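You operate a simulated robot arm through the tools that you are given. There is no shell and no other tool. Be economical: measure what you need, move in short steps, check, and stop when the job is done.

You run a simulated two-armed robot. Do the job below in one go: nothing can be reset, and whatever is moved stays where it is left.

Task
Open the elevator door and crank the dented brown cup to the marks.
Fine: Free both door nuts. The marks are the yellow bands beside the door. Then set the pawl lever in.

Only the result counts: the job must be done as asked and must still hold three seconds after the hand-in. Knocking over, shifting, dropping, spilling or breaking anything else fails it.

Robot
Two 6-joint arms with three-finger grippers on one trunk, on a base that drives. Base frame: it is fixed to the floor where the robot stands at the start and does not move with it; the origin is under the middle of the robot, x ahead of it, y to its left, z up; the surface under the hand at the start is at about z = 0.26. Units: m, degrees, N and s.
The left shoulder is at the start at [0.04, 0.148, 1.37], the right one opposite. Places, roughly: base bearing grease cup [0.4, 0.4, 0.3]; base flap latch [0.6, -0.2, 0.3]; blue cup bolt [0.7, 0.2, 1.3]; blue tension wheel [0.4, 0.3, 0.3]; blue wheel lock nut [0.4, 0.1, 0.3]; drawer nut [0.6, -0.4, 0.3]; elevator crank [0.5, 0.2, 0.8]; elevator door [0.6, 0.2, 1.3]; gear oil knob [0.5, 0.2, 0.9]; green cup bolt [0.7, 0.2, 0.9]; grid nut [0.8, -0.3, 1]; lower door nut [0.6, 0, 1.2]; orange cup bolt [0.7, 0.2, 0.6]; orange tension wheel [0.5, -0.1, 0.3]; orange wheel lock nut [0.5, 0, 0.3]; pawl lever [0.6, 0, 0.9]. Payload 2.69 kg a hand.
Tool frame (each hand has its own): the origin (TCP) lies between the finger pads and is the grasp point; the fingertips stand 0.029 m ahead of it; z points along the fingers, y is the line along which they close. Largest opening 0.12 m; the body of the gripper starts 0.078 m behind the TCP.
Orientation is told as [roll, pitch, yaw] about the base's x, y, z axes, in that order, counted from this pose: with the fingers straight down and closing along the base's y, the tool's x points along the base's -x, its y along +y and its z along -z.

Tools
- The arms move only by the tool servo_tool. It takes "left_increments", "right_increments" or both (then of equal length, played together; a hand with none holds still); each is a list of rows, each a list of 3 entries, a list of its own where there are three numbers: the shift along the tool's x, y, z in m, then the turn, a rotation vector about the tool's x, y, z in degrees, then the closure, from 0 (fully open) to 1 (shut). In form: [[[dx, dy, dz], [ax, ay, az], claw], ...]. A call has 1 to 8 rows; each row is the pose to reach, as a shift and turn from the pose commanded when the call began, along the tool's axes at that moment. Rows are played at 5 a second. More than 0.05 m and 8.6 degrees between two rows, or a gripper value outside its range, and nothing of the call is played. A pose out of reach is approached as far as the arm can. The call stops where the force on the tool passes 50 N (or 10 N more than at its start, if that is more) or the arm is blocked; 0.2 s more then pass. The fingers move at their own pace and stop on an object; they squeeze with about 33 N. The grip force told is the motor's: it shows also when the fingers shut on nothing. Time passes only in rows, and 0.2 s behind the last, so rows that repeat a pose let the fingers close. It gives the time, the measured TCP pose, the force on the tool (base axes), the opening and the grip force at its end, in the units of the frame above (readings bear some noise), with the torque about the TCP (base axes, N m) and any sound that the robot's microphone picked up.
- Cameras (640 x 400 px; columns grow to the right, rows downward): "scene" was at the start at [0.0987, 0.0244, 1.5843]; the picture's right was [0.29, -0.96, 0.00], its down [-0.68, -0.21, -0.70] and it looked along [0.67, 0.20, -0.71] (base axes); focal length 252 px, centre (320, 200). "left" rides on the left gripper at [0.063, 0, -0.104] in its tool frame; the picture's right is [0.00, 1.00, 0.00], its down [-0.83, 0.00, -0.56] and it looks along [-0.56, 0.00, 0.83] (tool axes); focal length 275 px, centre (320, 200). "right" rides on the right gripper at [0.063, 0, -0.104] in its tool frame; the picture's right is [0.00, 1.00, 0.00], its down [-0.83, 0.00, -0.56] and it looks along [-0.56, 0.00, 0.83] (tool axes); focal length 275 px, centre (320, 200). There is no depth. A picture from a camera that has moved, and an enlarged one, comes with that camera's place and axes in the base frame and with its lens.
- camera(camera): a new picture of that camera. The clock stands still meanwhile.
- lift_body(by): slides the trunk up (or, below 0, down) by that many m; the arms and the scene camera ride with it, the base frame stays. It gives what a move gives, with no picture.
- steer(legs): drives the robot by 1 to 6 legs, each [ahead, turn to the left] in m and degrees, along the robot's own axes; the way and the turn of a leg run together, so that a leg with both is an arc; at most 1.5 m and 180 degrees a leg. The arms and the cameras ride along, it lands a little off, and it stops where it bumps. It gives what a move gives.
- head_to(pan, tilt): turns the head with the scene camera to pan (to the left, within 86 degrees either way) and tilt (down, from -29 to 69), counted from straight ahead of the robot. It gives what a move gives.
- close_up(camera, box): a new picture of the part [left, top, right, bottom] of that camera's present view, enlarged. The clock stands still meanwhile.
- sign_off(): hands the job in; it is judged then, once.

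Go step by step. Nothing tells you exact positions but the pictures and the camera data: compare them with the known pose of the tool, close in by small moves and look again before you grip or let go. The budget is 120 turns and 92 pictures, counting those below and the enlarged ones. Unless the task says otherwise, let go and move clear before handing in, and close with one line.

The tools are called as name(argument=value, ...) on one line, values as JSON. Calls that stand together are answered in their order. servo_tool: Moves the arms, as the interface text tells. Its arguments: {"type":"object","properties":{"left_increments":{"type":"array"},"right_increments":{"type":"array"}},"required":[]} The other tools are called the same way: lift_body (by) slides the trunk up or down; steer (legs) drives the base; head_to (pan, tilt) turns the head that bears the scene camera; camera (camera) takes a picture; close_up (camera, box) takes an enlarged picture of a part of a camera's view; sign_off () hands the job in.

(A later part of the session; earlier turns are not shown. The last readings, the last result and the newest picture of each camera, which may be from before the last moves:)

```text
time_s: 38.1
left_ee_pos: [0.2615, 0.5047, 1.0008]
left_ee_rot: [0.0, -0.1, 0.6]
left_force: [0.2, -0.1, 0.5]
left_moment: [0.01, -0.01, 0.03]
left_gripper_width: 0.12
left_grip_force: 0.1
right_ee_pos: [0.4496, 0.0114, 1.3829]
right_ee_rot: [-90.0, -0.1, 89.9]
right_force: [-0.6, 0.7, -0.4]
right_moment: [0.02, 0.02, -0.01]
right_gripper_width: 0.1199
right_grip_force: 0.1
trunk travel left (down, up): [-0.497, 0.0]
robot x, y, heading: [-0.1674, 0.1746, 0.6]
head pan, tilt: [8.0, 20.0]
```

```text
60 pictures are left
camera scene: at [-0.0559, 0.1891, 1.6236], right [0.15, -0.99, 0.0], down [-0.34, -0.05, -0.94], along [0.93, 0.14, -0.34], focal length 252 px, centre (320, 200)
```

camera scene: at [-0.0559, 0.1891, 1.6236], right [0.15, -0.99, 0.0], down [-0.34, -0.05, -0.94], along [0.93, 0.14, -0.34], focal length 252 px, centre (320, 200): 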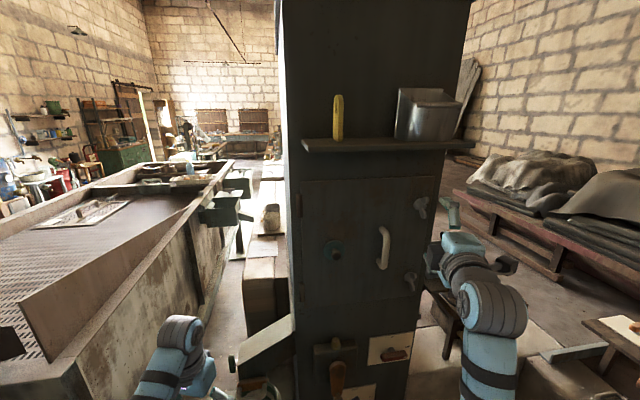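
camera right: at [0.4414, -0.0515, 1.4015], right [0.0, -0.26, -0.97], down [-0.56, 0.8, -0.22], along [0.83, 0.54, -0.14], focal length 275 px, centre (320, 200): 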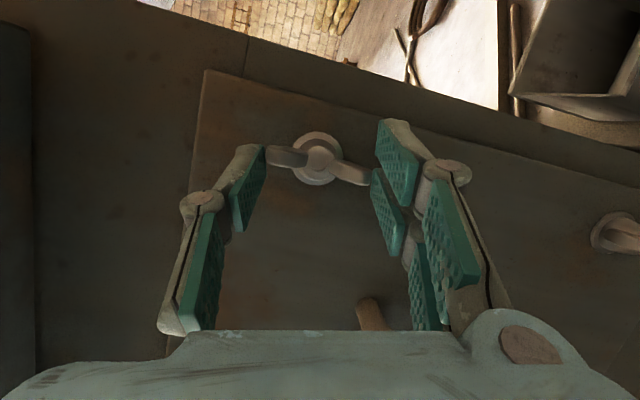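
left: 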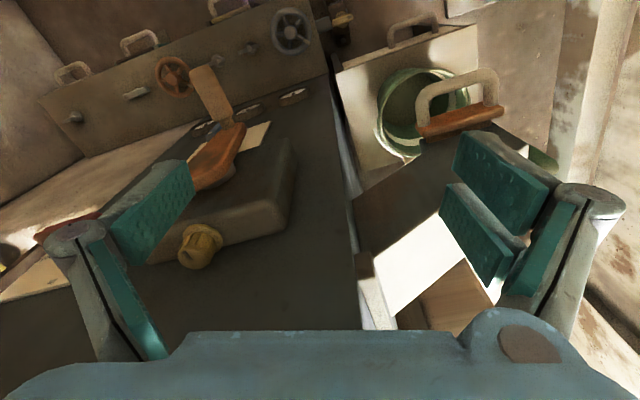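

Both nuts now stand vertical, freed. Next the handle at about [0.555, 0.11, 1.26]: I roll the hand back and move in front of it.

servo_tool(right_increments=[[[-0.01, 0.015, 0], [0, 0, 8], 0], [[-0.025, 0.03, 0], [0, 0, 16], 0], [[-0.04, 0.045, 0], [0, 0, 24], 0], [[-0.055, 0.06, 0], [0, 0, 32], 0], [[-0.07, 0.075, 0], [0, 0, 40], 0], [[-0.085, 0.09, 0], [0, 0, 48], 0], [[-0.095, 0.105, 0], [0, 0, 56], 0], [[-0.1, 0.12, 0], [0, 0, 64], 0]])

servo_tool(right_increments=[[[0, 0, 0], [0, 0, 8], 0], [[0, 0, 0], [0, 0, 16], 0], [[0, 0, 0], [0, 0, 24], 0], [[0, 0, 0], [0, 0, 26], 0]])

camera(camera="right")

```text
time_s: 40.1
left_ee_pos: [0.2627, 0.5041, 0.9998]
left_ee_rot: [0.1, -0.1, 0.5]
left_force: [-0.6, 0.1, 0.8]
left_moment: [0.02, -0.01, 0.0]
left_gripper_width: 0.1202
left_grip_force: 0.0
right_ee_pos: [0.4743, 0.0389, 1.2679]
right_ee_rot: [-93.9, -57.9, 89.8]
right_force: [0.2, -0.5, 0.2]
right_moment: [0.01, 0.01, 0.0]
right_gripper_width: 0.1199
right_grip_force: 0.1
right hand out of reach, approached as far as the arm can: row 5, 6, 7, 8
trunk travel left (down, up): [-0.497, 0.0]
robot x, y, heading: [-0.1736, 0.1743, 0.5]
head pan, tilt: [8.0, 20.0]
stopped in row 8 (right hand): the arm was blocked; the commanded pose is now the measured one
```

```text
time_s: 41.1
left_ee_pos: [0.2625, 0.5045, 1.0002]
left_ee_rot: [-0.1, -0.1, 0.6]
left_force: [-0.3, 0.1, -0.5]
left_moment: [-0.01, 0.04, 0.01]
left_gripper_width: 0.1201
left_grip_force: 0.0
right_ee_pos: [0.4745, 0.0388, 1.266]
right_ee_rot: [-107.7, -83.9, 104.1]
right_force: [0.0, 0.7, 0.5]
right_moment: [0.01, 0.02, -0.01]
right_gripper_width: 0.12
right_grip_force: 0.2
trunk travel left (down, up): [-0.497, 0.0]
robot x, y, heading: [-0.1692, 0.1756, 0.7]
head pan, tilt: [8.0, 20.0]
```

```text
59 pictures are left
camera right: at [0.3723, 0.0383, 1.2004], right [0.06, 0.99, -0.11], down [-0.58, 0.12, 0.81], along [0.81, 0.01, 0.58], focal length 275 px, centre (320, 200)
```

right: 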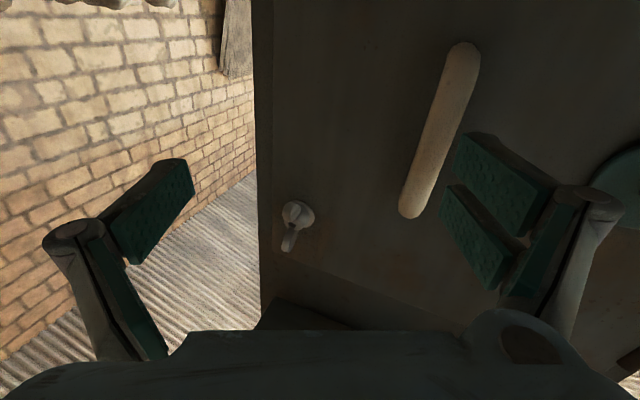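

The right arm can't come further inward, so I turn the base 7° left, which carries the hand to the handle, then square it up.

servo_tool(right_increments=[[[0, 0, -0.03], [0, 0, 3], 0], [[0, 0, -0.03], [2, 0, 6], 0]])

steer(legs=[[0, 8]])

camera(camera="right")

```text
time_s: 41.9
left_ee_pos: [0.2634, 0.5048, 0.9993]
left_ee_rot: [0.0, -0.1, 0.5]
left_force: [0.3, 0.1, -0.3]
left_moment: [-0.03, 0.03, -0.03]
left_gripper_width: 0.12
left_grip_force: 0.1
right_ee_pos: [0.4537, 0.0107, 1.3]
right_ee_rot: [-149.7, -82.6, 141.8]
right_force: [0.0, 0.2, 0.0]
right_moment: [-0.01, -0.04, 0.01]
right_gripper_width: 0.12
right_grip_force: 0.0
trunk travel left (down, up): [-0.497, 0.0]
robot x, y, heading: [-0.1686, 0.1706, 0.6]
head pan, tilt: [8.0, 20.0]
stopped in row 2 (right hand): the arm was blocked; the commanded pose is now the measured one
```

```text
time_s: 42.9
left_ee_pos: [0.213, 0.5586, 1.0007]
left_ee_rot: [0.1, 0.0, 8.5]
left_force: [-0.2, -0.2, -0.1]
left_moment: [0.03, -0.01, -0.03]
left_gripper_width: 0.1201
left_grip_force: 0.0
right_ee_pos: [0.4698, 0.0961, 1.2995]
right_ee_rot: [-150.0, -82.8, 150.2]
right_force: [-0.2, 0.6, -1.0]
right_moment: [-0.01, 0.0, 0.05]
right_gripper_width: 0.12
right_grip_force: 0.1
trunk travel left (down, up): [-0.497, 0.0]
robot x, y, heading: [-0.1688, 0.1743, 8.6]
head pan, tilt: [8.0, 20.0]
```

```text
58 pictures are left
camera right: at [0.3732, 0.0908, 1.2239], right [0.0, 1.0, -0.07], down [-0.64, 0.05, 0.76], along [0.77, 0.04, 0.64], focal length 275 px, centre (320, 200)
```

right: 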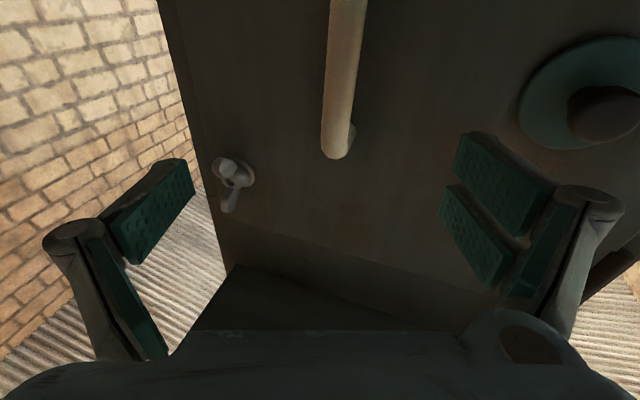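

The handle is at y≈0.11 with its top at z≈1.32. I back the base 0.06 m for room and align in front of the handle.

steer(legs=[[-0.06, 0]])

servo_tool(right_increments=[[[0.01, 0.007, 0.02], [0, 2, 1], 0], [[0.02, 0.014, 0.04], [0, 4, 2], 0], [[0.03, 0.02, 0.055], [0, 6, 4], 0], [[0.04, 0.0255, 0.066], [0, 6, 4], 0], [[0.04, 0.0255, 0.066], [0, 6, 4], 0]])

camera(camera="right")

```text
time_s: 43.8
left_ee_pos: [0.1619, 0.5532, 0.9955]
left_ee_rot: [-0.1, 0.5, 8.5]
left_force: [1.2, -0.5, -0.3]
left_moment: [-0.03, 0.09, -0.01]
left_gripper_width: 0.1201
left_grip_force: 0.0
right_ee_pos: [0.4214, 0.0924, 1.2931]
right_ee_rot: [-145.7, -83.0, 146.0]
right_force: [1.1, 0.7, -0.5]
right_moment: [0.0, -0.03, -0.06]
right_gripper_width: 0.1197
right_grip_force: 0.1
trunk travel left (down, up): [-0.497, 0.0]
robot x, y, heading: [-0.2247, 0.1667, 8.7]
head pan, tilt: [8.0, 20.0]
```

```text
time_s: 45.0
left_ee_pos: [0.1537, 0.551, 1.0002]
left_ee_rot: [0.0, -0.1, 8.5]
left_force: [0.6, -0.1, -0.2]
left_moment: [0.03, 0.0, 0.01]
left_gripper_width: 0.1201
left_grip_force: 0.0
right_ee_pos: [0.4791, 0.1136, 1.2647]
right_ee_rot: [153.2, -89.5, -152.9]
right_force: [0.9, -0.4, -0.6]
right_moment: [-0.01, -0.01, 0.04]
right_gripper_width: 0.1201
right_grip_force: 0.1
trunk travel left (down, up): [-0.497, 0.0]
robot x, y, heading: [-0.227, 0.1657, 8.8]
head pan, tilt: [8.0, 20.0]
```

```text
57 pictures are left
camera right: at [0.3771, 0.1121, 1.201], right [0.0, 1.0, 0.0], down [-0.56, 0.0, 0.83], along [0.83, 0.0, 0.56], focal length 275 px, centre (320, 200)
```

right: 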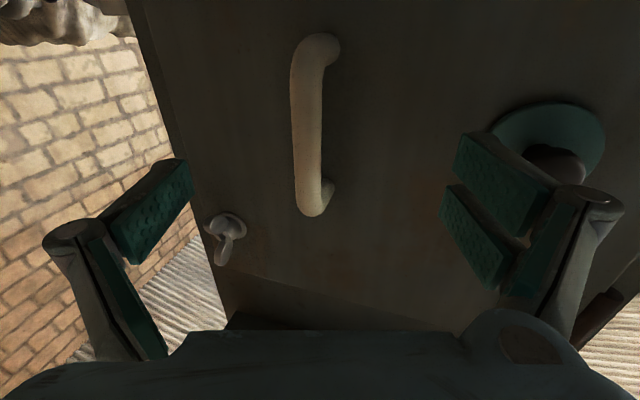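

The bar is at about [0.55, 0.103, 1.265]. I advance and close on it.

servo_tool(right_increments=[[[0, -0.008, 0.03], [0, 0, 0], 0], [[0, -0.0105, 0.05], [0, 0, 0], 0], [[0, -0.0105, 0.067], [0, 0, 0], 0], [[0, -0.0105, 0.067], [0, 0, 0], 0.6], [[0, -0.0105, 0.067], [0, 0, 0], 1], [[0, -0.0105, 0.067], [0, 0, 0], 1], [[0, -0.0105, 0.067], [0, 0, 0], 1]])

camera(camera="right")

```text
time_s: 46.6
left_ee_pos: [0.1528, 0.5547, 0.999]
left_ee_rot: [-0.3, -0.1, 8.6]
left_force: [-0.6, -0.4, 0.4]
left_moment: [0.03, 0.02, -0.03]
left_gripper_width: 0.1201
left_grip_force: 0.0
right_ee_pos: [0.5469, 0.1055, 1.2648]
right_ee_rot: [177.5, -89.6, -177.1]
right_force: [-1.7, 7.5, 3.1]
right_moment: [-0.32, 0.99, 0.0]
right_gripper_width: 0.0205
right_grip_force: 42.0
trunk travel left (down, up): [-0.497, 0.0]
robot x, y, heading: [-0.2299, 0.1629, 8.9]
head pan, tilt: [8.0, 20.0]
```

```text
56 pictures are left
camera right: at [0.4437, 0.1046, 1.2008], right [0.0, 1.0, 0.0], down [-0.56, 0.0, 0.83], along [0.83, 0.01, 0.56], focal length 275 px, centre (320, 200)
```

right: 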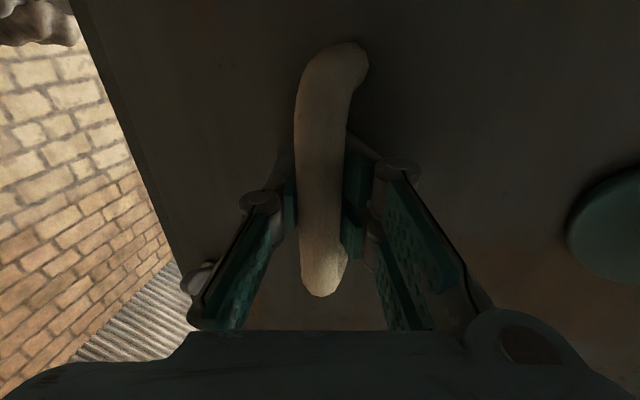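

The handle is gripped. I pull along the door's arc (hinge near [0.6, 0.40]) for the first ~15°.

servo_tool(right_increments=[[[0, 0.001, -0.015], [2, 0, 0], 1], [[0, 0.004, -0.03], [4, 0, 0], 1], [[0, 0.009, -0.045], [6, 0, 0], 1], [[0, 0.015, -0.06], [8, 0, 0], 1], [[0, 0.02, -0.072], [10, 0, 0], 1]])

camera(camera="scene")

```text
time_s: 47.8
left_ee_pos: [0.1503, 0.542, 1.0073]
left_ee_rot: [0.7, -0.4, 8.7]
left_force: [-0.4, -0.1, 0.0]
left_moment: [0.02, 0.0, 0.02]
left_gripper_width: 0.1202
left_grip_force: 0.1
right_ee_pos: [0.4713, 0.1071, 1.2652]
right_ee_rot: [109.0, -89.2, -118.9]
right_force: [-6.7, -42.2, 4.1]
right_moment: [-1.05, 0.22, 0.2]
right_gripper_width: 0.0201
right_grip_force: 41.6
trunk travel left (down, up): [-0.497, 0.0]
robot x, y, heading: [-0.2277, 0.1667, 8.7]
head pan, tilt: [8.0, 20.0]
```

```text
55 pictures are left
camera scene: at [-0.1215, 0.1763, 1.624], right [0.28, -0.96, -0.01], down [-0.33, -0.09, -0.94], along [0.9, 0.27, -0.34], focal length 252 px, centre (320, 200)
```

scene: 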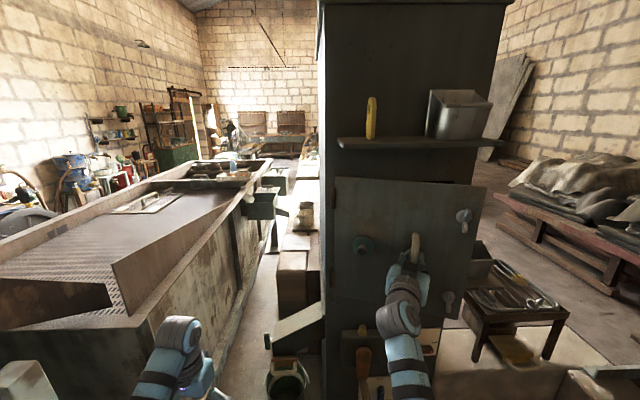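

The door is opening; the hand is pressed sideways a bit. I pull further by driving back, which also relieves that.

steer(legs=[[-0.07, 0]])

camera(camera="scene")

```text
time_s: 49.4
left_ee_pos: [0.0912, 0.544, 0.9972]
left_ee_rot: [-0.3, 0.1, 8.6]
left_force: [-0.3, -0.5, 0.1]
left_moment: [0.0, -0.03, 0.04]
left_gripper_width: 0.1202
left_grip_force: 0.1
right_ee_pos: [0.4134, 0.1243, 1.2646]
right_ee_rot: [137.3, -89.3, -145.9]
right_force: [18.8, 34.1, -4.5]
right_moment: [-1.07, -0.33, -0.47]
right_gripper_width: 0.0164
right_grip_force: 41.9
trunk travel left (down, up): [-0.497, 0.0]
robot x, y, heading: [-0.2969, 0.1534, 9.4]
head pan, tilt: [8.0, 20.0]
stopped in leg 1: the force on the tool passed its limit at 56 N (the readings are from after the stop); the commanded pose is now the measured one
```

```text
54 pictures are left
camera scene: at [-0.1775, 0.1986, 1.6227], right [0.3, -0.95, 0.01], down [-0.33, -0.11, -0.94], along [0.89, 0.28, -0.35], focal length 252 px, centre (320, 200)
```

scene: 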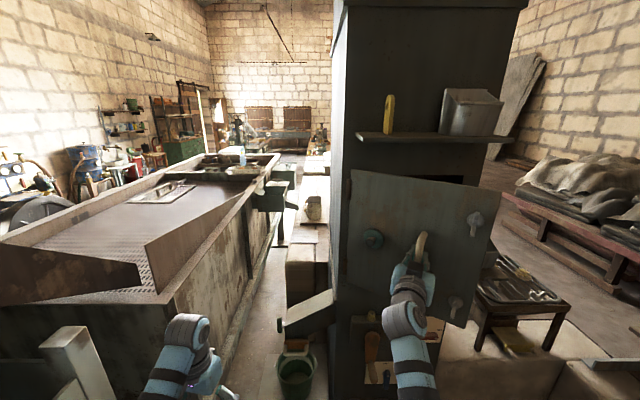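

About 28° open. I continue with an arc back-and-left, yawing the hand to follow the door.

steer(legs=[[-0.04, 4]])

servo_tool(right_increments=[[[0, 0, 0], [5, 0, 0], 1], [[0, 0, 0], [10, 0, 0], 1]])

steer(legs=[[-0.03, 4]])

camera(camera="scene")

```text
time_s: 50.2
left_ee_pos: [0.0257, 0.5503, 1.0017]
left_ee_rot: [0.6, 0.1, 12.5]
left_force: [0.3, -0.7, -1.0]
left_moment: [0.06, 0.06, -0.01]
left_gripper_width: 0.1202
left_grip_force: 0.1
right_ee_pos: [0.3767, 0.1472, 1.265]
right_ee_rot: [118.7, -88.7, -123.8]
right_force: [5.2, 2.7, -7.4]
right_moment: [-1.21, -1.04, -0.02]
right_gripper_width: 0.0163
right_grip_force: 42.2
trunk travel left (down, up): [-0.497, 0.0]
robot x, y, heading: [-0.335, 0.1489, 13.0]
head pan, tilt: [8.0, 20.0]
```

```text
time_s: 50.9
left_ee_pos: [0.0242, 0.552, 1.0015]
left_ee_rot: [0.4, 0.0, 12.5]
left_force: [0.0, 1.1, -0.4]
left_moment: [0.04, 0.0, 0.0]
left_gripper_width: 0.12
left_grip_force: 0.0
right_ee_pos: [0.3745, 0.1483, 1.2669]
right_ee_rot: [120.2, -88.8, -135.5]
right_force: [-3.4, -5.3, -19.2]
right_moment: [-1.23, -0.45, 0.28]
right_gripper_width: 0.0165
right_grip_force: 42.4
trunk travel left (down, up): [-0.497, 0.0]
robot x, y, heading: [-0.3353, 0.149, 13.0]
head pan, tilt: [8.0, 20.0]
```

```text
time_s: 52.0
left_ee_pos: [-0.0386, 0.5693, 1.0014]
left_ee_rot: [0.2, -0.3, 16.5]
left_force: [-0.6, 0.5, -0.8]
left_moment: [0.0, -0.01, 0.01]
left_gripper_width: 0.1204
left_grip_force: 0.1
right_ee_pos: [0.3348, 0.1904, 1.2713]
right_ee_rot: [139.1, -88.6, -150.8]
right_force: [-6.9, -4.9, 3.2]
right_moment: [-0.72, 1.72, -0.03]
right_gripper_width: 0.0165
right_grip_force: 41.8
trunk travel left (down, up): [-0.497, 0.0]
robot x, y, heading: [-0.3611, 0.1399, 17.1]
head pan, tilt: [8.0, 20.0]
stopped in leg 1: the force on the tool passed its limit at 52 N (the readings are from after the stop); the commanded pose is now the measured one
```

```text
53 pictures are left
camera scene: at [-0.2636, 0.185, 1.6237], right [0.42, -0.91, 0.0], down [-0.31, -0.15, -0.94], along [0.85, 0.4, -0.34], focal length 252 px, centre (320, 200)
```

scene: 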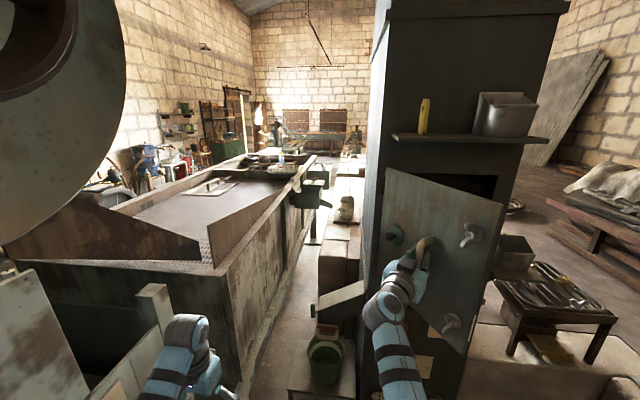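

Door about 50° open. I keep following: yaw the hand right, arc back-left again.

servo_tool(right_increments=[[[0, 0, 0], [6, 0, 0], 1], [[0, 0, 0], [12, 0, 0], 1], [[0, 0, 0], [18, 0, 0], 1]])

steer(legs=[[-0.04, 6]])

camera(camera="scene")

```text
time_s: 52.8
left_ee_pos: [-0.0316, 0.576, 0.9966]
left_ee_rot: [-0.2, 0.4, 16.4]
left_force: [0.2, 0.1, -0.7]
left_moment: [-0.02, 0.0, -0.03]
left_gripper_width: 0.1197
left_grip_force: 0.1
right_ee_pos: [0.3369, 0.1856, 1.2736]
right_ee_rot: [131.2, -88.8, -160.7]
right_force: [29.8, 21.1, 18.7]
right_moment: [-0.89, 0.76, -0.58]
right_gripper_width: 0.0176
right_grip_force: 41.8
right hand out of reach, approached as far as the arm can: row 3
trunk travel left (down, up): [-0.497, 0.0]
robot x, y, heading: [-0.3641, 0.1434, 17.4]
head pan, tilt: [8.0, 20.0]
```

```text
time_s: 53.7
left_ee_pos: [-0.0803, 0.5822, 1.0001]
left_ee_rot: [0.2, 0.1, 19.9]
left_force: [-0.4, 0.6, -0.5]
left_moment: [0.05, 0.02, -0.01]
left_gripper_width: 0.12
left_grip_force: 0.0
right_ee_pos: [0.3106, 0.2147, 1.272]
right_ee_rot: [116.1, -88.9, -141.6]
right_force: [14.5, 6.6, -2.2]
right_moment: [-1.17, 0.47, -0.19]
right_gripper_width: 0.0168
right_grip_force: 42.4
trunk travel left (down, up): [-0.497, 0.0]
robot x, y, heading: [-0.3851, 0.136, 20.6]
head pan, tilt: [8.0, 20.0]
stopped in leg 1: the force on the tool passed its limit at 60 N (the readings are from after the stop); the commanded pose is now the measured one
```

```text
52 pictures are left
camera scene: at [-0.2743, 0.1855, 1.6229], right [0.48, -0.88, 0.0], down [-0.31, -0.16, -0.94], along [0.82, 0.45, -0.35], focal length 252 px, centre (320, 200)
```

scene: 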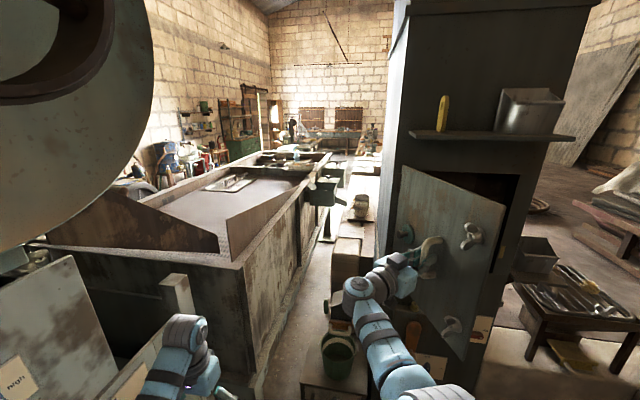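

About 57° open. I try one pull with the arm along the arc.

servo_tool(right_increments=[[[0, 0.007, -0.012], [0, 0, 0], 1], [[0, 0.014, -0.023], [0, 0, 0], 1], [[0, 0.021, -0.035], [0, 0, 0], 1], [[0, 0.028, -0.046], [0, 0, 0], 1], [[0, 0.036, -0.055], [0, 0, 0], 1]])

camera(camera="right")

```text
time_s: 54.9
left_ee_pos: [-0.0815, 0.5838, 1.0011]
left_ee_rot: [0.1, 0.1, 19.9]
left_force: [-0.6, 0.1, 0.0]
left_moment: [0.02, -0.01, 0.02]
left_gripper_width: 0.1198
left_grip_force: 0.0
right_ee_pos: [0.3074, 0.2206, 1.2726]
right_ee_rot: [114.6, -88.6, -140.2]
right_force: [10.5, 6.4, -13.5]
right_moment: [-1.09, 0.64, 0.07]
right_gripper_width: 0.0168
right_grip_force: 42.1
right hand out of reach, approached as far as the arm can: row 1, 2, 3, 4, 5
trunk travel left (down, up): [-0.497, 0.0]
robot x, y, heading: [-0.3852, 0.1305, 20.6]
head pan, tilt: [8.0, 20.0]
```

```text
51 pictures are left
camera right: at [0.2147, 0.2666, 1.2076], right [0.43, 0.9, 0.02], down [-0.51, 0.23, 0.83], along [0.74, -0.37, 0.56], focal length 275 px, centre (320, 200)
```

right: 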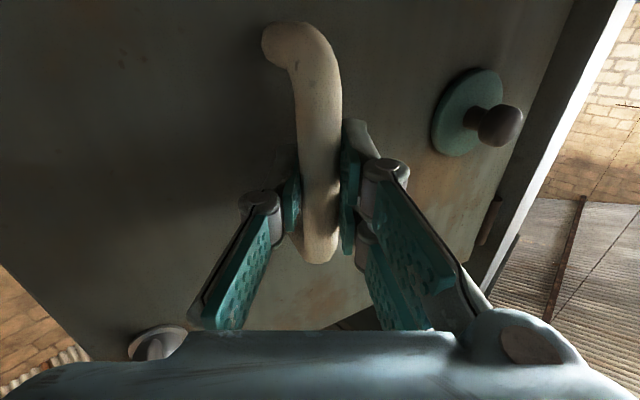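

The arm is at its inward limit, so I let go, drive back, and will push the door the rest of the way from its inner side.

servo_tool(right_increments=[[[0, 0, 0], [0, 0, 0], 0], [[0, 0, 0], [0, 0, 0], 0], [[0, 0, 0], [0, 0, 0], 0]])

camera(camera="right")

```text
time_s: 55.7
left_ee_pos: [-0.0852, 0.5811, 1.0022]
left_ee_rot: [0.0, -0.2, 19.7]
left_force: [0.4, 0.2, 0.6]
left_moment: [-0.01, 0.01, 0.0]
left_gripper_width: 0.1202
left_grip_force: 0.0
right_ee_pos: [0.3027, 0.219, 1.2772]
right_ee_rot: [119.1, -88.4, -144.7]
right_force: [0.6, 0.6, -0.1]
right_moment: [0.01, -0.01, -0.02]
right_gripper_width: 0.1202
right_grip_force: 0.0
trunk travel left (down, up): [-0.497, 0.0]
robot x, y, heading: [-0.3853, 0.1342, 20.5]
head pan, tilt: [8.0, 20.0]
```

```text
50 pictures are left
camera right: at [0.2101, 0.2647, 1.211], right [0.43, 0.9, 0.02], down [-0.52, 0.23, 0.82], along [0.74, -0.37, 0.57], focal length 275 px, centre (320, 200)
```

right: 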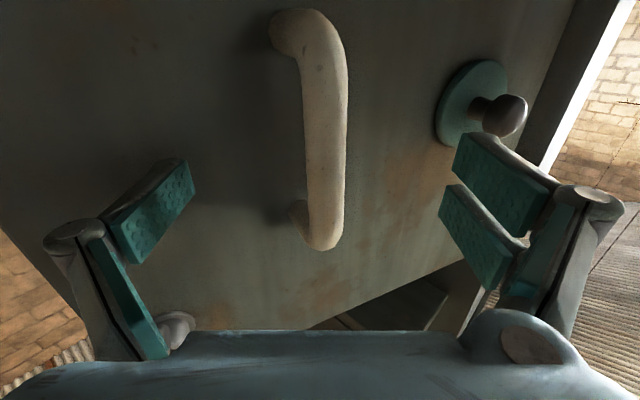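

steer(legs=[[-0.14, 3]])

servo_tool(right_increments=[[[0, 0, 0], [-8, 0, 0], 0], [[0, 0, 0], [-16, 0, 0], 0], [[0, 0, 0], [-24, 0, 0], 0], [[0, 0, 0], [-32, 0, 0], 0], [[0, 0, 0], [-40, 0, 0], 0]])

camera(camera="scene")

```text
time_s: 57.0
left_ee_pos: [-0.2363, 0.5455, 1.0001]
left_ee_rot: [0.0, 0.1, 22.7]
left_force: [0.4, 1.0, 0.2]
left_moment: [0.04, 0.02, 0.01]
left_gripper_width: 0.1201
left_grip_force: 0.0
right_ee_pos: [0.1682, 0.2019, 1.2749]
right_ee_rot: [116.8, -88.5, -139.6]
right_force: [0.6, -0.5, -0.1]
right_moment: [0.02, -0.01, -0.06]
right_gripper_width: 0.1199
right_grip_force: 0.1
trunk travel left (down, up): [-0.497, 0.0]
robot x, y, heading: [-0.5162, 0.0784, 23.4]
head pan, tilt: [8.0, 20.0]
```

```text
time_s: 58.2
left_ee_pos: [-0.2383, 0.541, 1.0033]
left_ee_rot: [0.3, -0.2, 22.6]
left_force: [0.8, -0.8, 0.3]
left_moment: [0.03, 0.01, -0.04]
left_gripper_width: 0.12
left_grip_force: 0.1
right_ee_pos: [0.2605, 0.2277, 1.2408]
right_ee_rot: [152.2, -88.4, -134.8]
right_force: [0.8, -0.9, 0.4]
right_moment: [0.0, 0.04, 0.06]
right_gripper_width: 0.1199
right_grip_force: 0.0
right hand out of reach, approached as far as the arm can: row 1, 2, 3, 4, 5
trunk travel left (down, up): [-0.497, 0.0]
robot x, y, heading: [-0.5151, 0.0787, 23.1]
head pan, tilt: [8.0, 20.0]
```

```text
49 pictures are left
camera scene: at [-0.4143, 0.1331, 1.6234], right [0.52, -0.85, 0.0], down [-0.29, -0.18, -0.94], along [0.8, 0.49, -0.34], focal length 252 px, centre (320, 200)
```

scene: 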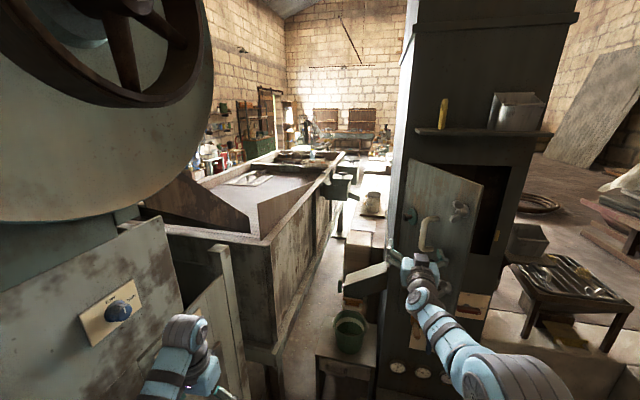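

The hand swung out close to the door, so I back away straight before turning right to clear the door's edge.

steer(legs=[[-0.16, 0], [0, -23]])

camera(camera="scene")

```text
time_s: 60.8
left_ee_pos: [-0.2272, 0.3375, 1.001]
left_ee_rot: [0.0, -0.1, -0.3]
left_force: [0.3, 0.2, -0.4]
left_moment: [-0.02, 0.02, 0.0]
left_gripper_width: 0.1201
left_grip_force: 0.0
right_ee_pos: [0.1094, -0.1451, 1.2428]
right_ee_rot: [161.3, -88.2, -167.1]
right_force: [0.8, 0.1, -0.3]
right_moment: [0.0, 0.01, 0.0]
right_gripper_width: 0.1202
right_grip_force: 0.1
trunk travel left (down, up): [-0.497, 0.0]
robot x, y, heading: [-0.6643, 0.0157, 0.3]
head pan, tilt: [8.0, 20.0]
```

```text
48 pictures are left
camera scene: at [-0.5491, 0.0328, 1.6235], right [0.14, -0.99, 0.0], down [-0.34, -0.05, -0.94], along [0.93, 0.14, -0.34], focal length 252 px, centre (320, 200)
```

scene: 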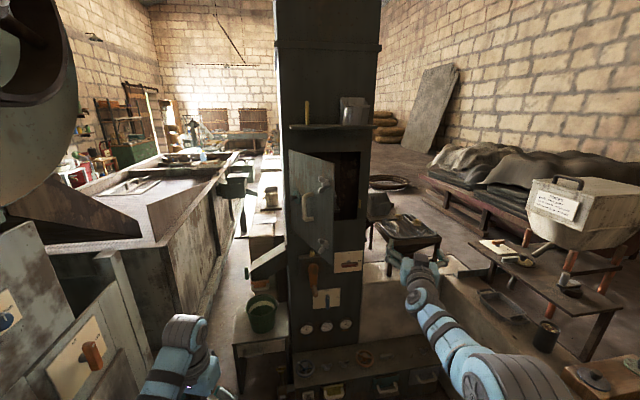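

Good overview with the door half open. I drive forward with the hand right of the door edge, and look at the opening.

close_up(camera="scene", box=[280, 130, 380, 280])

steer(legs=[[0.3, 0]])

servo_tool(right_increments=[[[0, 0, 0], [0, 0, 0], 0.7], [[0, 0, 0], [0, 0, 0], 1], [[0, 0, 0], [0, 0, 0], 1]])

camera(camera="scene")

```text
2.67 times, centred on (330, 205) of scene
camera zoom: at [-0.5491, 0.0328, 1.6235], right [0.14, -0.99, 0.0], down [-0.34, -0.05, -0.94], along [0.93, 0.14, -0.34], focal length 671 px, centre (293, 187)
```

zoom: 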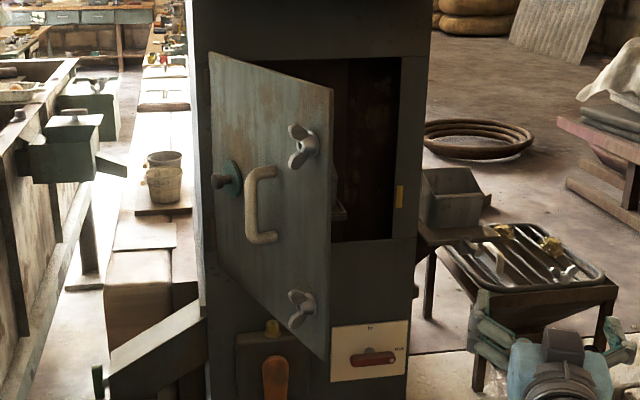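

```text
time_s: 62.9
left_ee_pos: [0.0698, 0.3397, 1.0035]
left_ee_rot: [0.1, -0.5, 0.0]
left_force: [0.1, -0.4, 0.0]
left_moment: [-0.02, -0.01, 0.0]
left_gripper_width: 0.12
left_grip_force: 0.0
right_ee_pos: [0.4063, -0.1416, 1.2457]
right_ee_rot: [160.4, -88.1, -165.9]
right_force: [-1.4, 0.8, 0.3]
right_moment: [0.01, 0.01, -0.06]
right_gripper_width: 0.1201
right_grip_force: 0.1
trunk travel left (down, up): [-0.497, 0.0]
robot x, y, heading: [-0.362, 0.0153, 0.5]
head pan, tilt: [8.0, 20.0]
```

```text
time_s: 63.7
left_ee_pos: [0.0724, 0.3391, 1.0017]
left_ee_rot: [0.1, -0.3, 0.0]
left_force: [-0.7, -0.7, -0.6]
left_moment: [-0.01, -0.01, -0.02]
left_gripper_width: 0.1199
left_grip_force: 0.0
right_ee_pos: [0.4112, -0.1412, 1.244]
right_ee_rot: [159.2, -88.3, -164.6]
right_force: [0.7, -0.4, 0.1]
right_moment: [0.01, 0.0, -0.03]
right_gripper_width: 0.0
right_grip_force: 16.1
trunk travel left (down, up): [-0.497, 0.0]
robot x, y, heading: [-0.3636, 0.0169, 0.6]
head pan, tilt: [8.0, 20.0]
```

```text
46 pictures are left
camera scene: at [-0.2492, 0.0334, 1.6235], right [0.15, -0.99, 0.0], down [-0.34, -0.05, -0.94], along [0.93, 0.14, -0.34], focal length 252 px, centre (320, 200)
```

scene: 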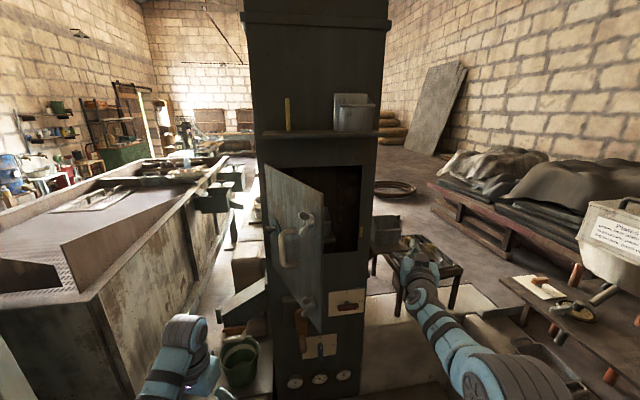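

The yellow band is on the right jamb at about z=1.195. I sweep the hand left, behind the door, by turning the base.

steer(legs=[[0, 26]])

camera(camera="scene")

```text
time_s: 65.4
left_ee_pos: [-0.1106, 0.4948, 1.0028]
left_ee_rot: [0.3, -0.3, 25.8]
left_force: [-0.4, -0.5, 0.4]
left_moment: [-0.03, 0.0, 0.02]
left_gripper_width: 0.1199
left_grip_force: 0.2
right_ee_pos: [0.4034, 0.2078, 1.2429]
right_ee_rot: [156.4, -88.2, -136.2]
right_force: [0.3, 0.4, 0.1]
right_moment: [0.0, -0.02, 0.0]
right_gripper_width: 0.0
right_grip_force: 28.6
trunk travel left (down, up): [-0.497, 0.0]
robot x, y, heading: [-0.364, 0.019, 26.5]
head pan, tilt: [8.0, 20.0]
```

```text
45 pictures are left
camera scene: at [-0.2657, 0.0788, 1.6235], right [0.56, -0.83, 0.0], down [-0.28, -0.19, -0.94], along [0.78, 0.53, -0.34], focal length 252 px, centre (320, 200)
```

scene: 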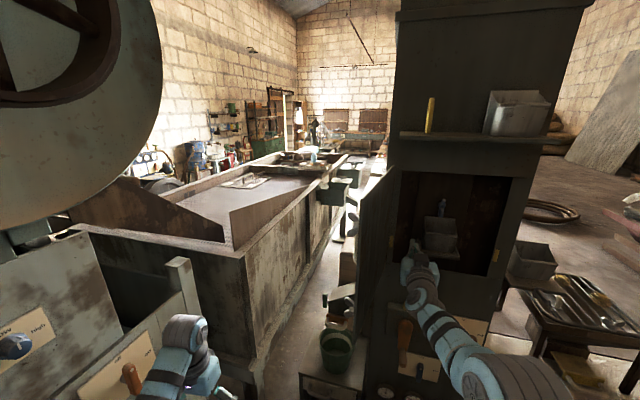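

The door swung to about 75° and a cup is visible inside. I push it a bit further.

steer(legs=[[0, 12]])

camera(camera="scene")

```text
time_s: 66.6
left_ee_pos: [-0.2088, 0.5322, 1.0041]
left_ee_rot: [0.3, -0.4, 36.5]
left_force: [-0.1, -0.5, -0.5]
left_moment: [0.04, -0.02, -0.01]
left_gripper_width: 0.1201
left_grip_force: 0.0
right_ee_pos: [0.3582, 0.3367, 1.2441]
right_ee_rot: [163.8, -88.0, -134.0]
right_force: [-9.4, -11.6, 2.6]
right_moment: [-0.17, 0.15, 0.0]
right_gripper_width: 0.0
right_grip_force: 28.8
trunk travel left (down, up): [-0.497, 0.0]
robot x, y, heading: [-0.3614, 0.0159, 36.5]
head pan, tilt: [8.0, 20.0]
stopped in leg 1: the force on the tool passed its limit at 59 N (the readings are from after the stop); the commanded pose is now the measured one
```

```text
44 pictures are left
camera scene: at [-0.2819, 0.0914, 1.6239], right [0.71, -0.71, 0.0], down [-0.24, -0.24, -0.94], along [0.67, 0.66, -0.34], focal length 252 px, centre (320, 200)
```

scene: 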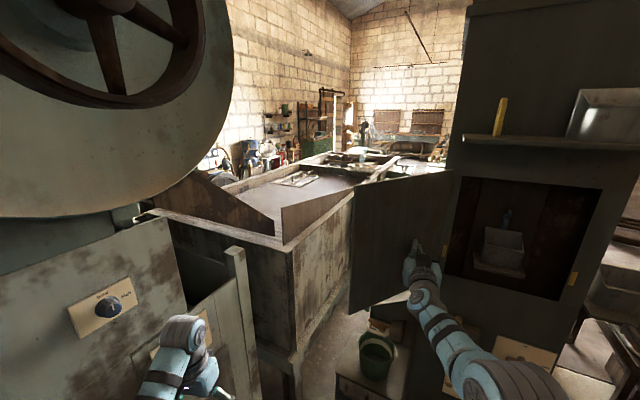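

The door is now about 105° open. I turn back to face the tower and lower the trunk so the arms work below the door.

steer(legs=[[0, -36]])

lift_body(by=-0.3)

camera(camera="scene")

```text
time_s: 68.8
left_ee_pos: [0.0679, 0.3436, 1.0022]
left_ee_rot: [0.2, -0.2, 0.5]
left_force: [-1.0, -0.6, -0.3]
left_moment: [0.03, 0.03, 0.0]
left_gripper_width: 0.1201
left_grip_force: 0.0
right_ee_pos: [0.4114, -0.1458, 1.2416]
right_ee_rot: [166.9, -88.2, -173.2]
right_force: [0.2, 1.2, -0.1]
right_moment: [-0.01, 0.02, -0.01]
right_gripper_width: 0.0001
right_grip_force: 28.4
trunk travel left (down, up): [-0.497, 0.0]
robot x, y, heading: [-0.3655, 0.0195, 1.0]
head pan, tilt: [8.0, 20.0]
```

```text
time_s: 71.8
left_ee_pos: [0.0681, 0.3427, 0.7031]
left_ee_rot: [0.2, -0.3, 0.6]
left_force: [-0.2, -0.3, -0.5]
left_moment: [0.0, -0.03, -0.03]
left_gripper_width: 0.1201
left_grip_force: 0.0
right_ee_pos: [0.4112, -0.1476, 0.9419]
right_ee_rot: [165.9, -88.1, -172.2]
right_force: [-0.4, 0.3, 0.0]
right_moment: [0.0, 0.02, -0.04]
right_gripper_width: 0.0
right_grip_force: 28.5
trunk travel left (down, up): [-0.197, 0.3]
robot x, y, heading: [-0.3595, 0.0158, 0.7]
head pan, tilt: [8.0, 20.0]
```

```text
43 pictures are left
camera scene: at [-0.2496, 0.0336, 1.3247], right [0.15, -0.99, 0.0], down [-0.34, -0.05, -0.94], along [0.93, 0.14, -0.34], focal length 252 px, centre (320, 200)
```

scene: 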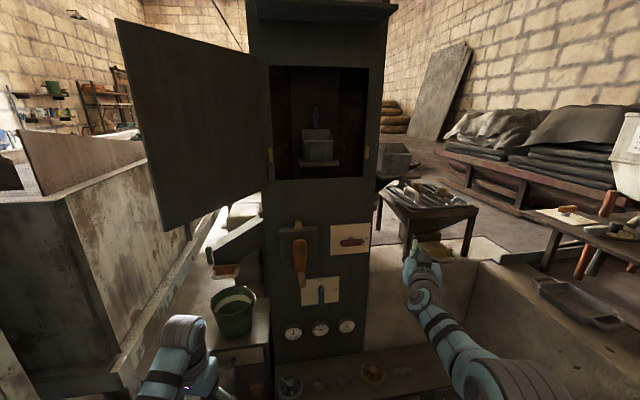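

close_up(camera="scene", box=[250, 60, 390, 190])

close_up(camera="scene", box=[260, 205, 390, 325])

```text
3.08 times, centred on (320, 125) of scene
camera zoom: at [-0.2496, 0.0336, 1.3247], right [0.15, -0.99, 0.0], down [-0.34, -0.05, -0.94], along [0.93, 0.14, -0.34], focal length 774 px, centre (320, 431)
```

zoom: 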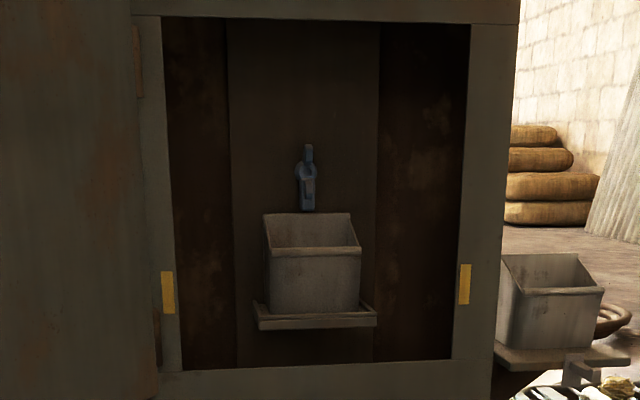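

```text
3.33 times, centred on (325, 265) of scene
camera zoom: at [-0.2496, 0.0336, 1.3247], right [0.15, -0.99, 0.0], down [-0.34, -0.05, -0.94], along [0.93, 0.14, -0.34], focal length 839 px, centre (303, -17)
```

zoom: 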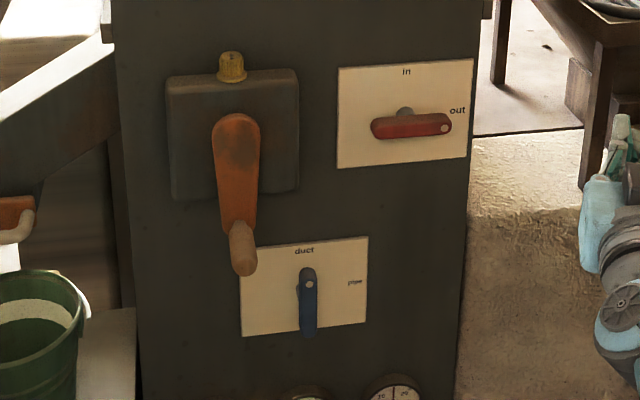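

The cup now at the bands is grey; the brown one must come round by the crank. I turn the left hand to point forward for the crank handle.

servo_tool(left_increments=[[[-0.025, -0.01, 0], [0, -8.5, 0], 0], [[-0.05, -0.02, 0], [0, -17, 0], 0], [[-0.075, -0.03, 0], [0, -25.5, 0], 0], [[-0.1, -0.04, 0], [0, -34, 0], 0], [[-0.125, -0.05, -0.01], [0, -42.5, 0], 0], [[-0.15, -0.06, -0.02], [0, -51, 0], 0], [[-0.175, -0.07, -0.03], [0, -59.5, 0], 0], [[-0.2, -0.08, -0.04], [0, -68, 0], 0]])

servo_tool(left_increments=[[[0, 0, 0.02], [0, -7, 0], 0], [[0, 0, 0.04], [0, -14, 0], 0], [[0, 0, 0.05], [0, -22, 0], 0]])

camera(camera="left")

```text
time_s: 73.5
left_ee_pos: [0.2704, 0.264, 0.7448]
left_ee_rot: [0.5, -68.3, -0.1]
left_force: [0.4, -1.0, 0.4]
left_moment: [-0.04, -0.01, 0.03]
left_gripper_width: 0.12
left_grip_force: 0.1
right_ee_pos: [0.4107, -0.1487, 0.9425]
right_ee_rot: [165.4, -88.2, -171.5]
right_force: [0.5, -0.2, -0.1]
right_moment: [0.0, 0.01, 0.03]
right_gripper_width: 0.0001
right_grip_force: 28.7
trunk travel left (down, up): [-0.197, 0.3]
robot x, y, heading: [-0.3603, 0.0163, 1.0]
head pan, tilt: [8.0, 20.0]
```

```text
time_s: 74.3
left_ee_pos: [0.2958, 0.2632, 0.7402]
left_ee_rot: [157.3, -89.8, -156.8]
left_force: [0.4, -0.8, -0.1]
left_moment: [-0.02, -0.01, 0.01]
left_gripper_width: 0.12
left_grip_force: 0.1
left hand out of reach, approached as far as the arm can: row 2, 3
right_ee_pos: [0.4103, -0.1474, 0.9431]
right_ee_rot: [165.9, -88.2, -172.2]
right_force: [-0.7, 0.5, -0.4]
right_moment: [0.0, 0.0, 0.0]
right_gripper_width: 0.0002
right_grip_force: 28.6
trunk travel left (down, up): [-0.197, 0.3]
robot x, y, heading: [-0.3662, 0.0173, 0.6]
head pan, tilt: [8.0, 20.0]
```

```text
40 pictures are left
camera left: at [0.1921, 0.2634, 0.6754], right [-0.01, 1.0, 0.01], down [-0.56, -0.01, 0.83], along [0.83, 0.0, 0.56], focal length 275 px, centre (320, 200)
```

left: 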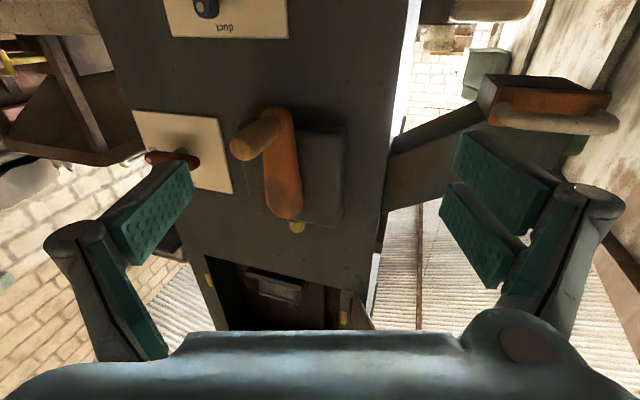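

From two views the crank grip's tip is at [0.421, 0.193, 0.774] and the crank axis near y=0.212, z=0.88, radius about 0.107. I lower the trunk a bit and shift the base right so the left arm covers the whole circle.

lift_body(by=-0.1)

steer(legs=[[0, -35], [0.11, 0], [0, 35]])

servo_tool(left_increments=[[[-0.04, 0, 0], [0, 0, 0], 0], [[-0.08, 0, 0], [0, 0, 0], 0], [[-0.12, 0, 0], [0, 0, 0], 0]])

camera(camera="left")

```text
time_s: 75.7
left_ee_pos: [0.2951, 0.2633, 0.6387]
left_ee_rot: [142.1, -89.7, -141.7]
left_force: [-0.3, 0.3, -0.5]
left_moment: [0.0, 0.03, 0.0]
left_gripper_width: 0.1203
left_grip_force: 0.1
right_ee_pos: [0.4105, -0.1474, 0.8424]
right_ee_rot: [166.0, -88.3, -172.3]
right_force: [0.2, 0.3, -1.2]
right_moment: [-0.03, 0.03, 0.04]
right_gripper_width: 0.0002
right_grip_force: 28.7
trunk travel left (down, up): [-0.097, 0.4]
robot x, y, heading: [-0.3671, 0.0214, 0.9]
head pan, tilt: [8.0, 20.0]
```

```text
time_s: 80.3
left_ee_pos: [0.3901, 0.1869, 0.6384]
left_ee_rot: [140.8, -89.6, -141.4]
left_force: [0.1, -0.1, -0.4]
left_moment: [0.02, 0.01, 0.0]
left_gripper_width: 0.12
left_grip_force: 0.1
right_ee_pos: [0.4973, -0.2265, 0.8416]
right_ee_rot: [165.4, -88.2, -172.7]
right_force: [0.3, -0.2, -0.1]
right_moment: [0.01, 0.02, 0.03]
right_gripper_width: 0.0001
right_grip_force: 28.5
trunk travel left (down, up): [-0.097, 0.4]
robot x, y, heading: [-0.2669, -0.0465, -0.2]
head pan, tilt: [8.0, 20.0]
```

```text
time_s: 81.1
left_ee_pos: [0.3905, 0.1999, 0.7445]
left_ee_rot: [-175.3, -88.2, 178.6]
left_force: [-0.5, 0.0, -0.6]
left_moment: [0.0, -0.02, 0.01]
left_gripper_width: 0.1202
left_grip_force: 0.0
left hand out of reach, approached as far as the arm can: row 2, 3
right_ee_pos: [0.4981, -0.227, 0.8409]
right_ee_rot: [165.0, -88.2, -172.4]
right_force: [0.1, -0.4, -0.4]
right_moment: [0.02, -0.01, 0.02]
right_gripper_width: 0.0
right_grip_force: 28.3
trunk travel left (down, up): [-0.097, 0.4]
robot x, y, heading: [-0.2733, -0.0485, -0.2]
head pan, tilt: [8.0, 20.0]
```

```text
39 pictures are left
camera left: at [0.2898, 0.1958, 0.677], right [-0.06, 1.0, 0.0], down [-0.58, -0.04, 0.81], along [0.81, 0.05, 0.58], focal length 275 px, centre (320, 200)
```

left: 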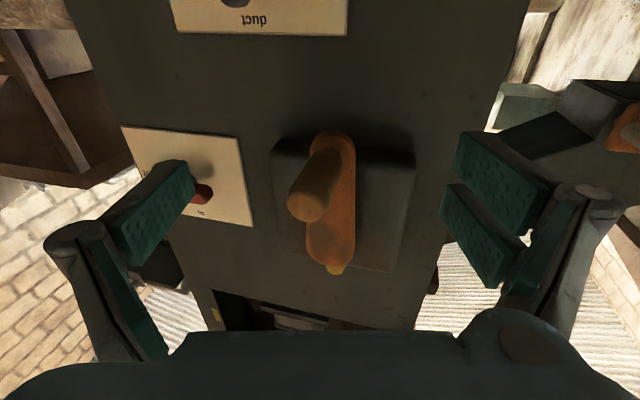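

The grip tip is at about [0.421, 0.197, 0.777]. I square up the hand and come level with it.

servo_tool(left_increments=[[[-0.01, 0, 0.01], [1.5, 1, 0], 0], [[-0.018, 0, 0.02], [3, 1.6, 0], 0], [[-0.018, 0, 0.02], [3, 1.6, 0], 0]])

camera(camera="left")

```text
time_s: 81.9
left_ee_pos: [0.4105, 0.1859, 0.7754]
left_ee_rot: [7.2, -88.7, -10.9]
left_force: [-0.2, 0.5, -0.6]
left_moment: [0.01, 0.01, -0.02]
left_gripper_width: 0.1199
left_grip_force: 0.0
right_ee_pos: [0.4976, -0.2267, 0.8425]
right_ee_rot: [165.0, -88.2, -172.4]
right_force: [1.1, 0.3, 0.2]
right_moment: [-0.01, 0.01, 0.02]
right_gripper_width: 0.0
right_grip_force: 28.6
trunk travel left (down, up): [-0.097, 0.4]
robot x, y, heading: [-0.2725, -0.0427, -0.4]
head pan, tilt: [8.0, 20.0]
```

```text
38 pictures are left
camera left: at [0.3054, 0.1937, 0.7145], right [0.06, 1.0, 0.01], down [-0.53, 0.03, 0.84], along [0.84, -0.06, 0.54], focal length 275 px, centre (320, 200)
```

left: 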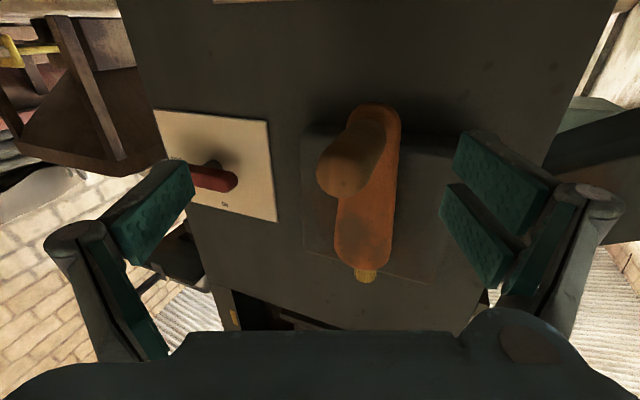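

servo_tool(left_increments=[[[0, 0.007, 0.0], [-2, 0, 0], 0], [[0.001, 0.013, 0.015], [-3.5, 0, 0], 0], [[0.001, 0.013, 0.035], [-3.5, 0, 0], 0], [[0.001, 0.013, 0.037], [-3.5, 0, 0], 0.6], [[0.001, 0.013, 0.037], [-3.5, 0, 0], 1], [[0.001, 0.013, 0.037], [-3.5, 0, 0], 1]])

camera(camera="left")

```text
time_s: 83.3
left_ee_pos: [0.446, 0.2031, 0.7755]
left_ee_rot: [8.0, -88.8, -7.8]
left_force: [-1.8, 31.6, 1.8]
left_moment: [-0.08, -0.14, 2.94]
left_gripper_width: 0.0404
left_grip_force: 45.0
right_ee_pos: [0.4965, -0.2204, 0.8427]
right_ee_rot: [174.9, -88.2, 177.9]
right_force: [0.7, 0.0, 0.0]
right_moment: [0.0, -0.01, 0.01]
right_gripper_width: 0.0
right_grip_force: 28.7
trunk travel left (down, up): [-0.097, 0.4]
robot x, y, heading: [-0.2735, -0.0463, -0.2]
head pan, tilt: [8.0, 20.0]
```

```text
37 pictures are left
camera left: at [0.3412, 0.2043, 0.7135], right [0.0, 1.0, 0.01], down [-0.54, -0.01, 0.84], along [0.84, 0.0, 0.54], focal length 275 px, centre (320, 200)
```

left: 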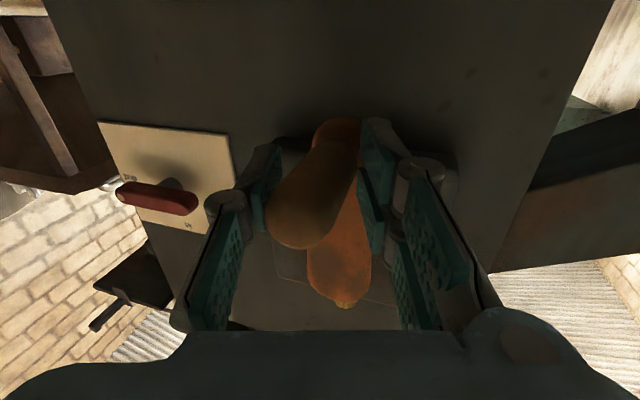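

The grip is held (0.040 m). I crank the first quarter turn clockwise along a circle of radius 0.105 and watch the forces and the cup.

servo_tool(left_increments=[[[-0.002, 0.028, 0], [0, 0, 0], 1], [[-0.0076, 0.047, 0], [0, 0, 0], 1], [[-0.017, 0.065, 0], [0, 0, 0], 1], [[-0.0295, 0.081, 0], [0, 0, 0], 1]])

camera(camera="scene")

```text
time_s: 83.8
left_ee_pos: [0.4433, 0.2245, 0.7794]
left_ee_rot: [-0.8, -88.4, 0.0]
left_force: [-19.5, -15.3, 6.5]
left_moment: [0.39, -1.09, 2.04]
left_gripper_width: 0.043
left_grip_force: 45.2
right_ee_pos: [0.492, -0.2293, 0.8456]
right_ee_rot: [165.8, -87.9, -173.3]
right_force: [-1.2, 0.0, -0.8]
right_moment: [-0.02, -0.07, 0.02]
right_gripper_width: 0.0
right_grip_force: 29.0
trunk travel left (down, up): [-0.097, 0.4]
robot x, y, heading: [-0.2733, -0.0454, -0.6]
head pan, tilt: [8.0, 20.0]
stopped in row 2 (left hand): the force on the tool passed its limit at 76 N (the readings are from after the stop); the commanded pose is now the measured one
```

```text
36 pictures are left
camera scene: at [-0.1664, -0.0346, 1.2244], right [0.12, -0.99, 0.0], down [-0.33, -0.04, -0.94], along [0.93, 0.12, -0.34], focal length 252 px, centre (320, 200)
```

scene: 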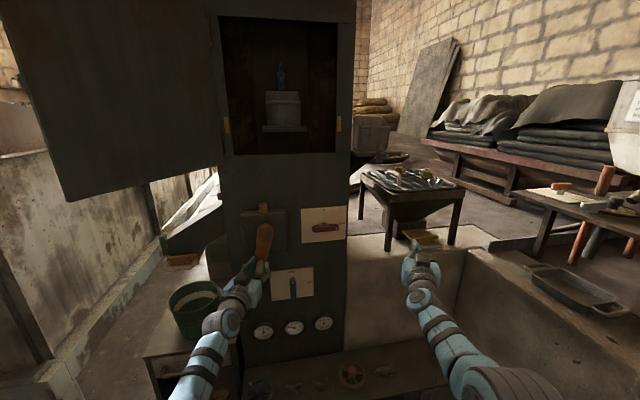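

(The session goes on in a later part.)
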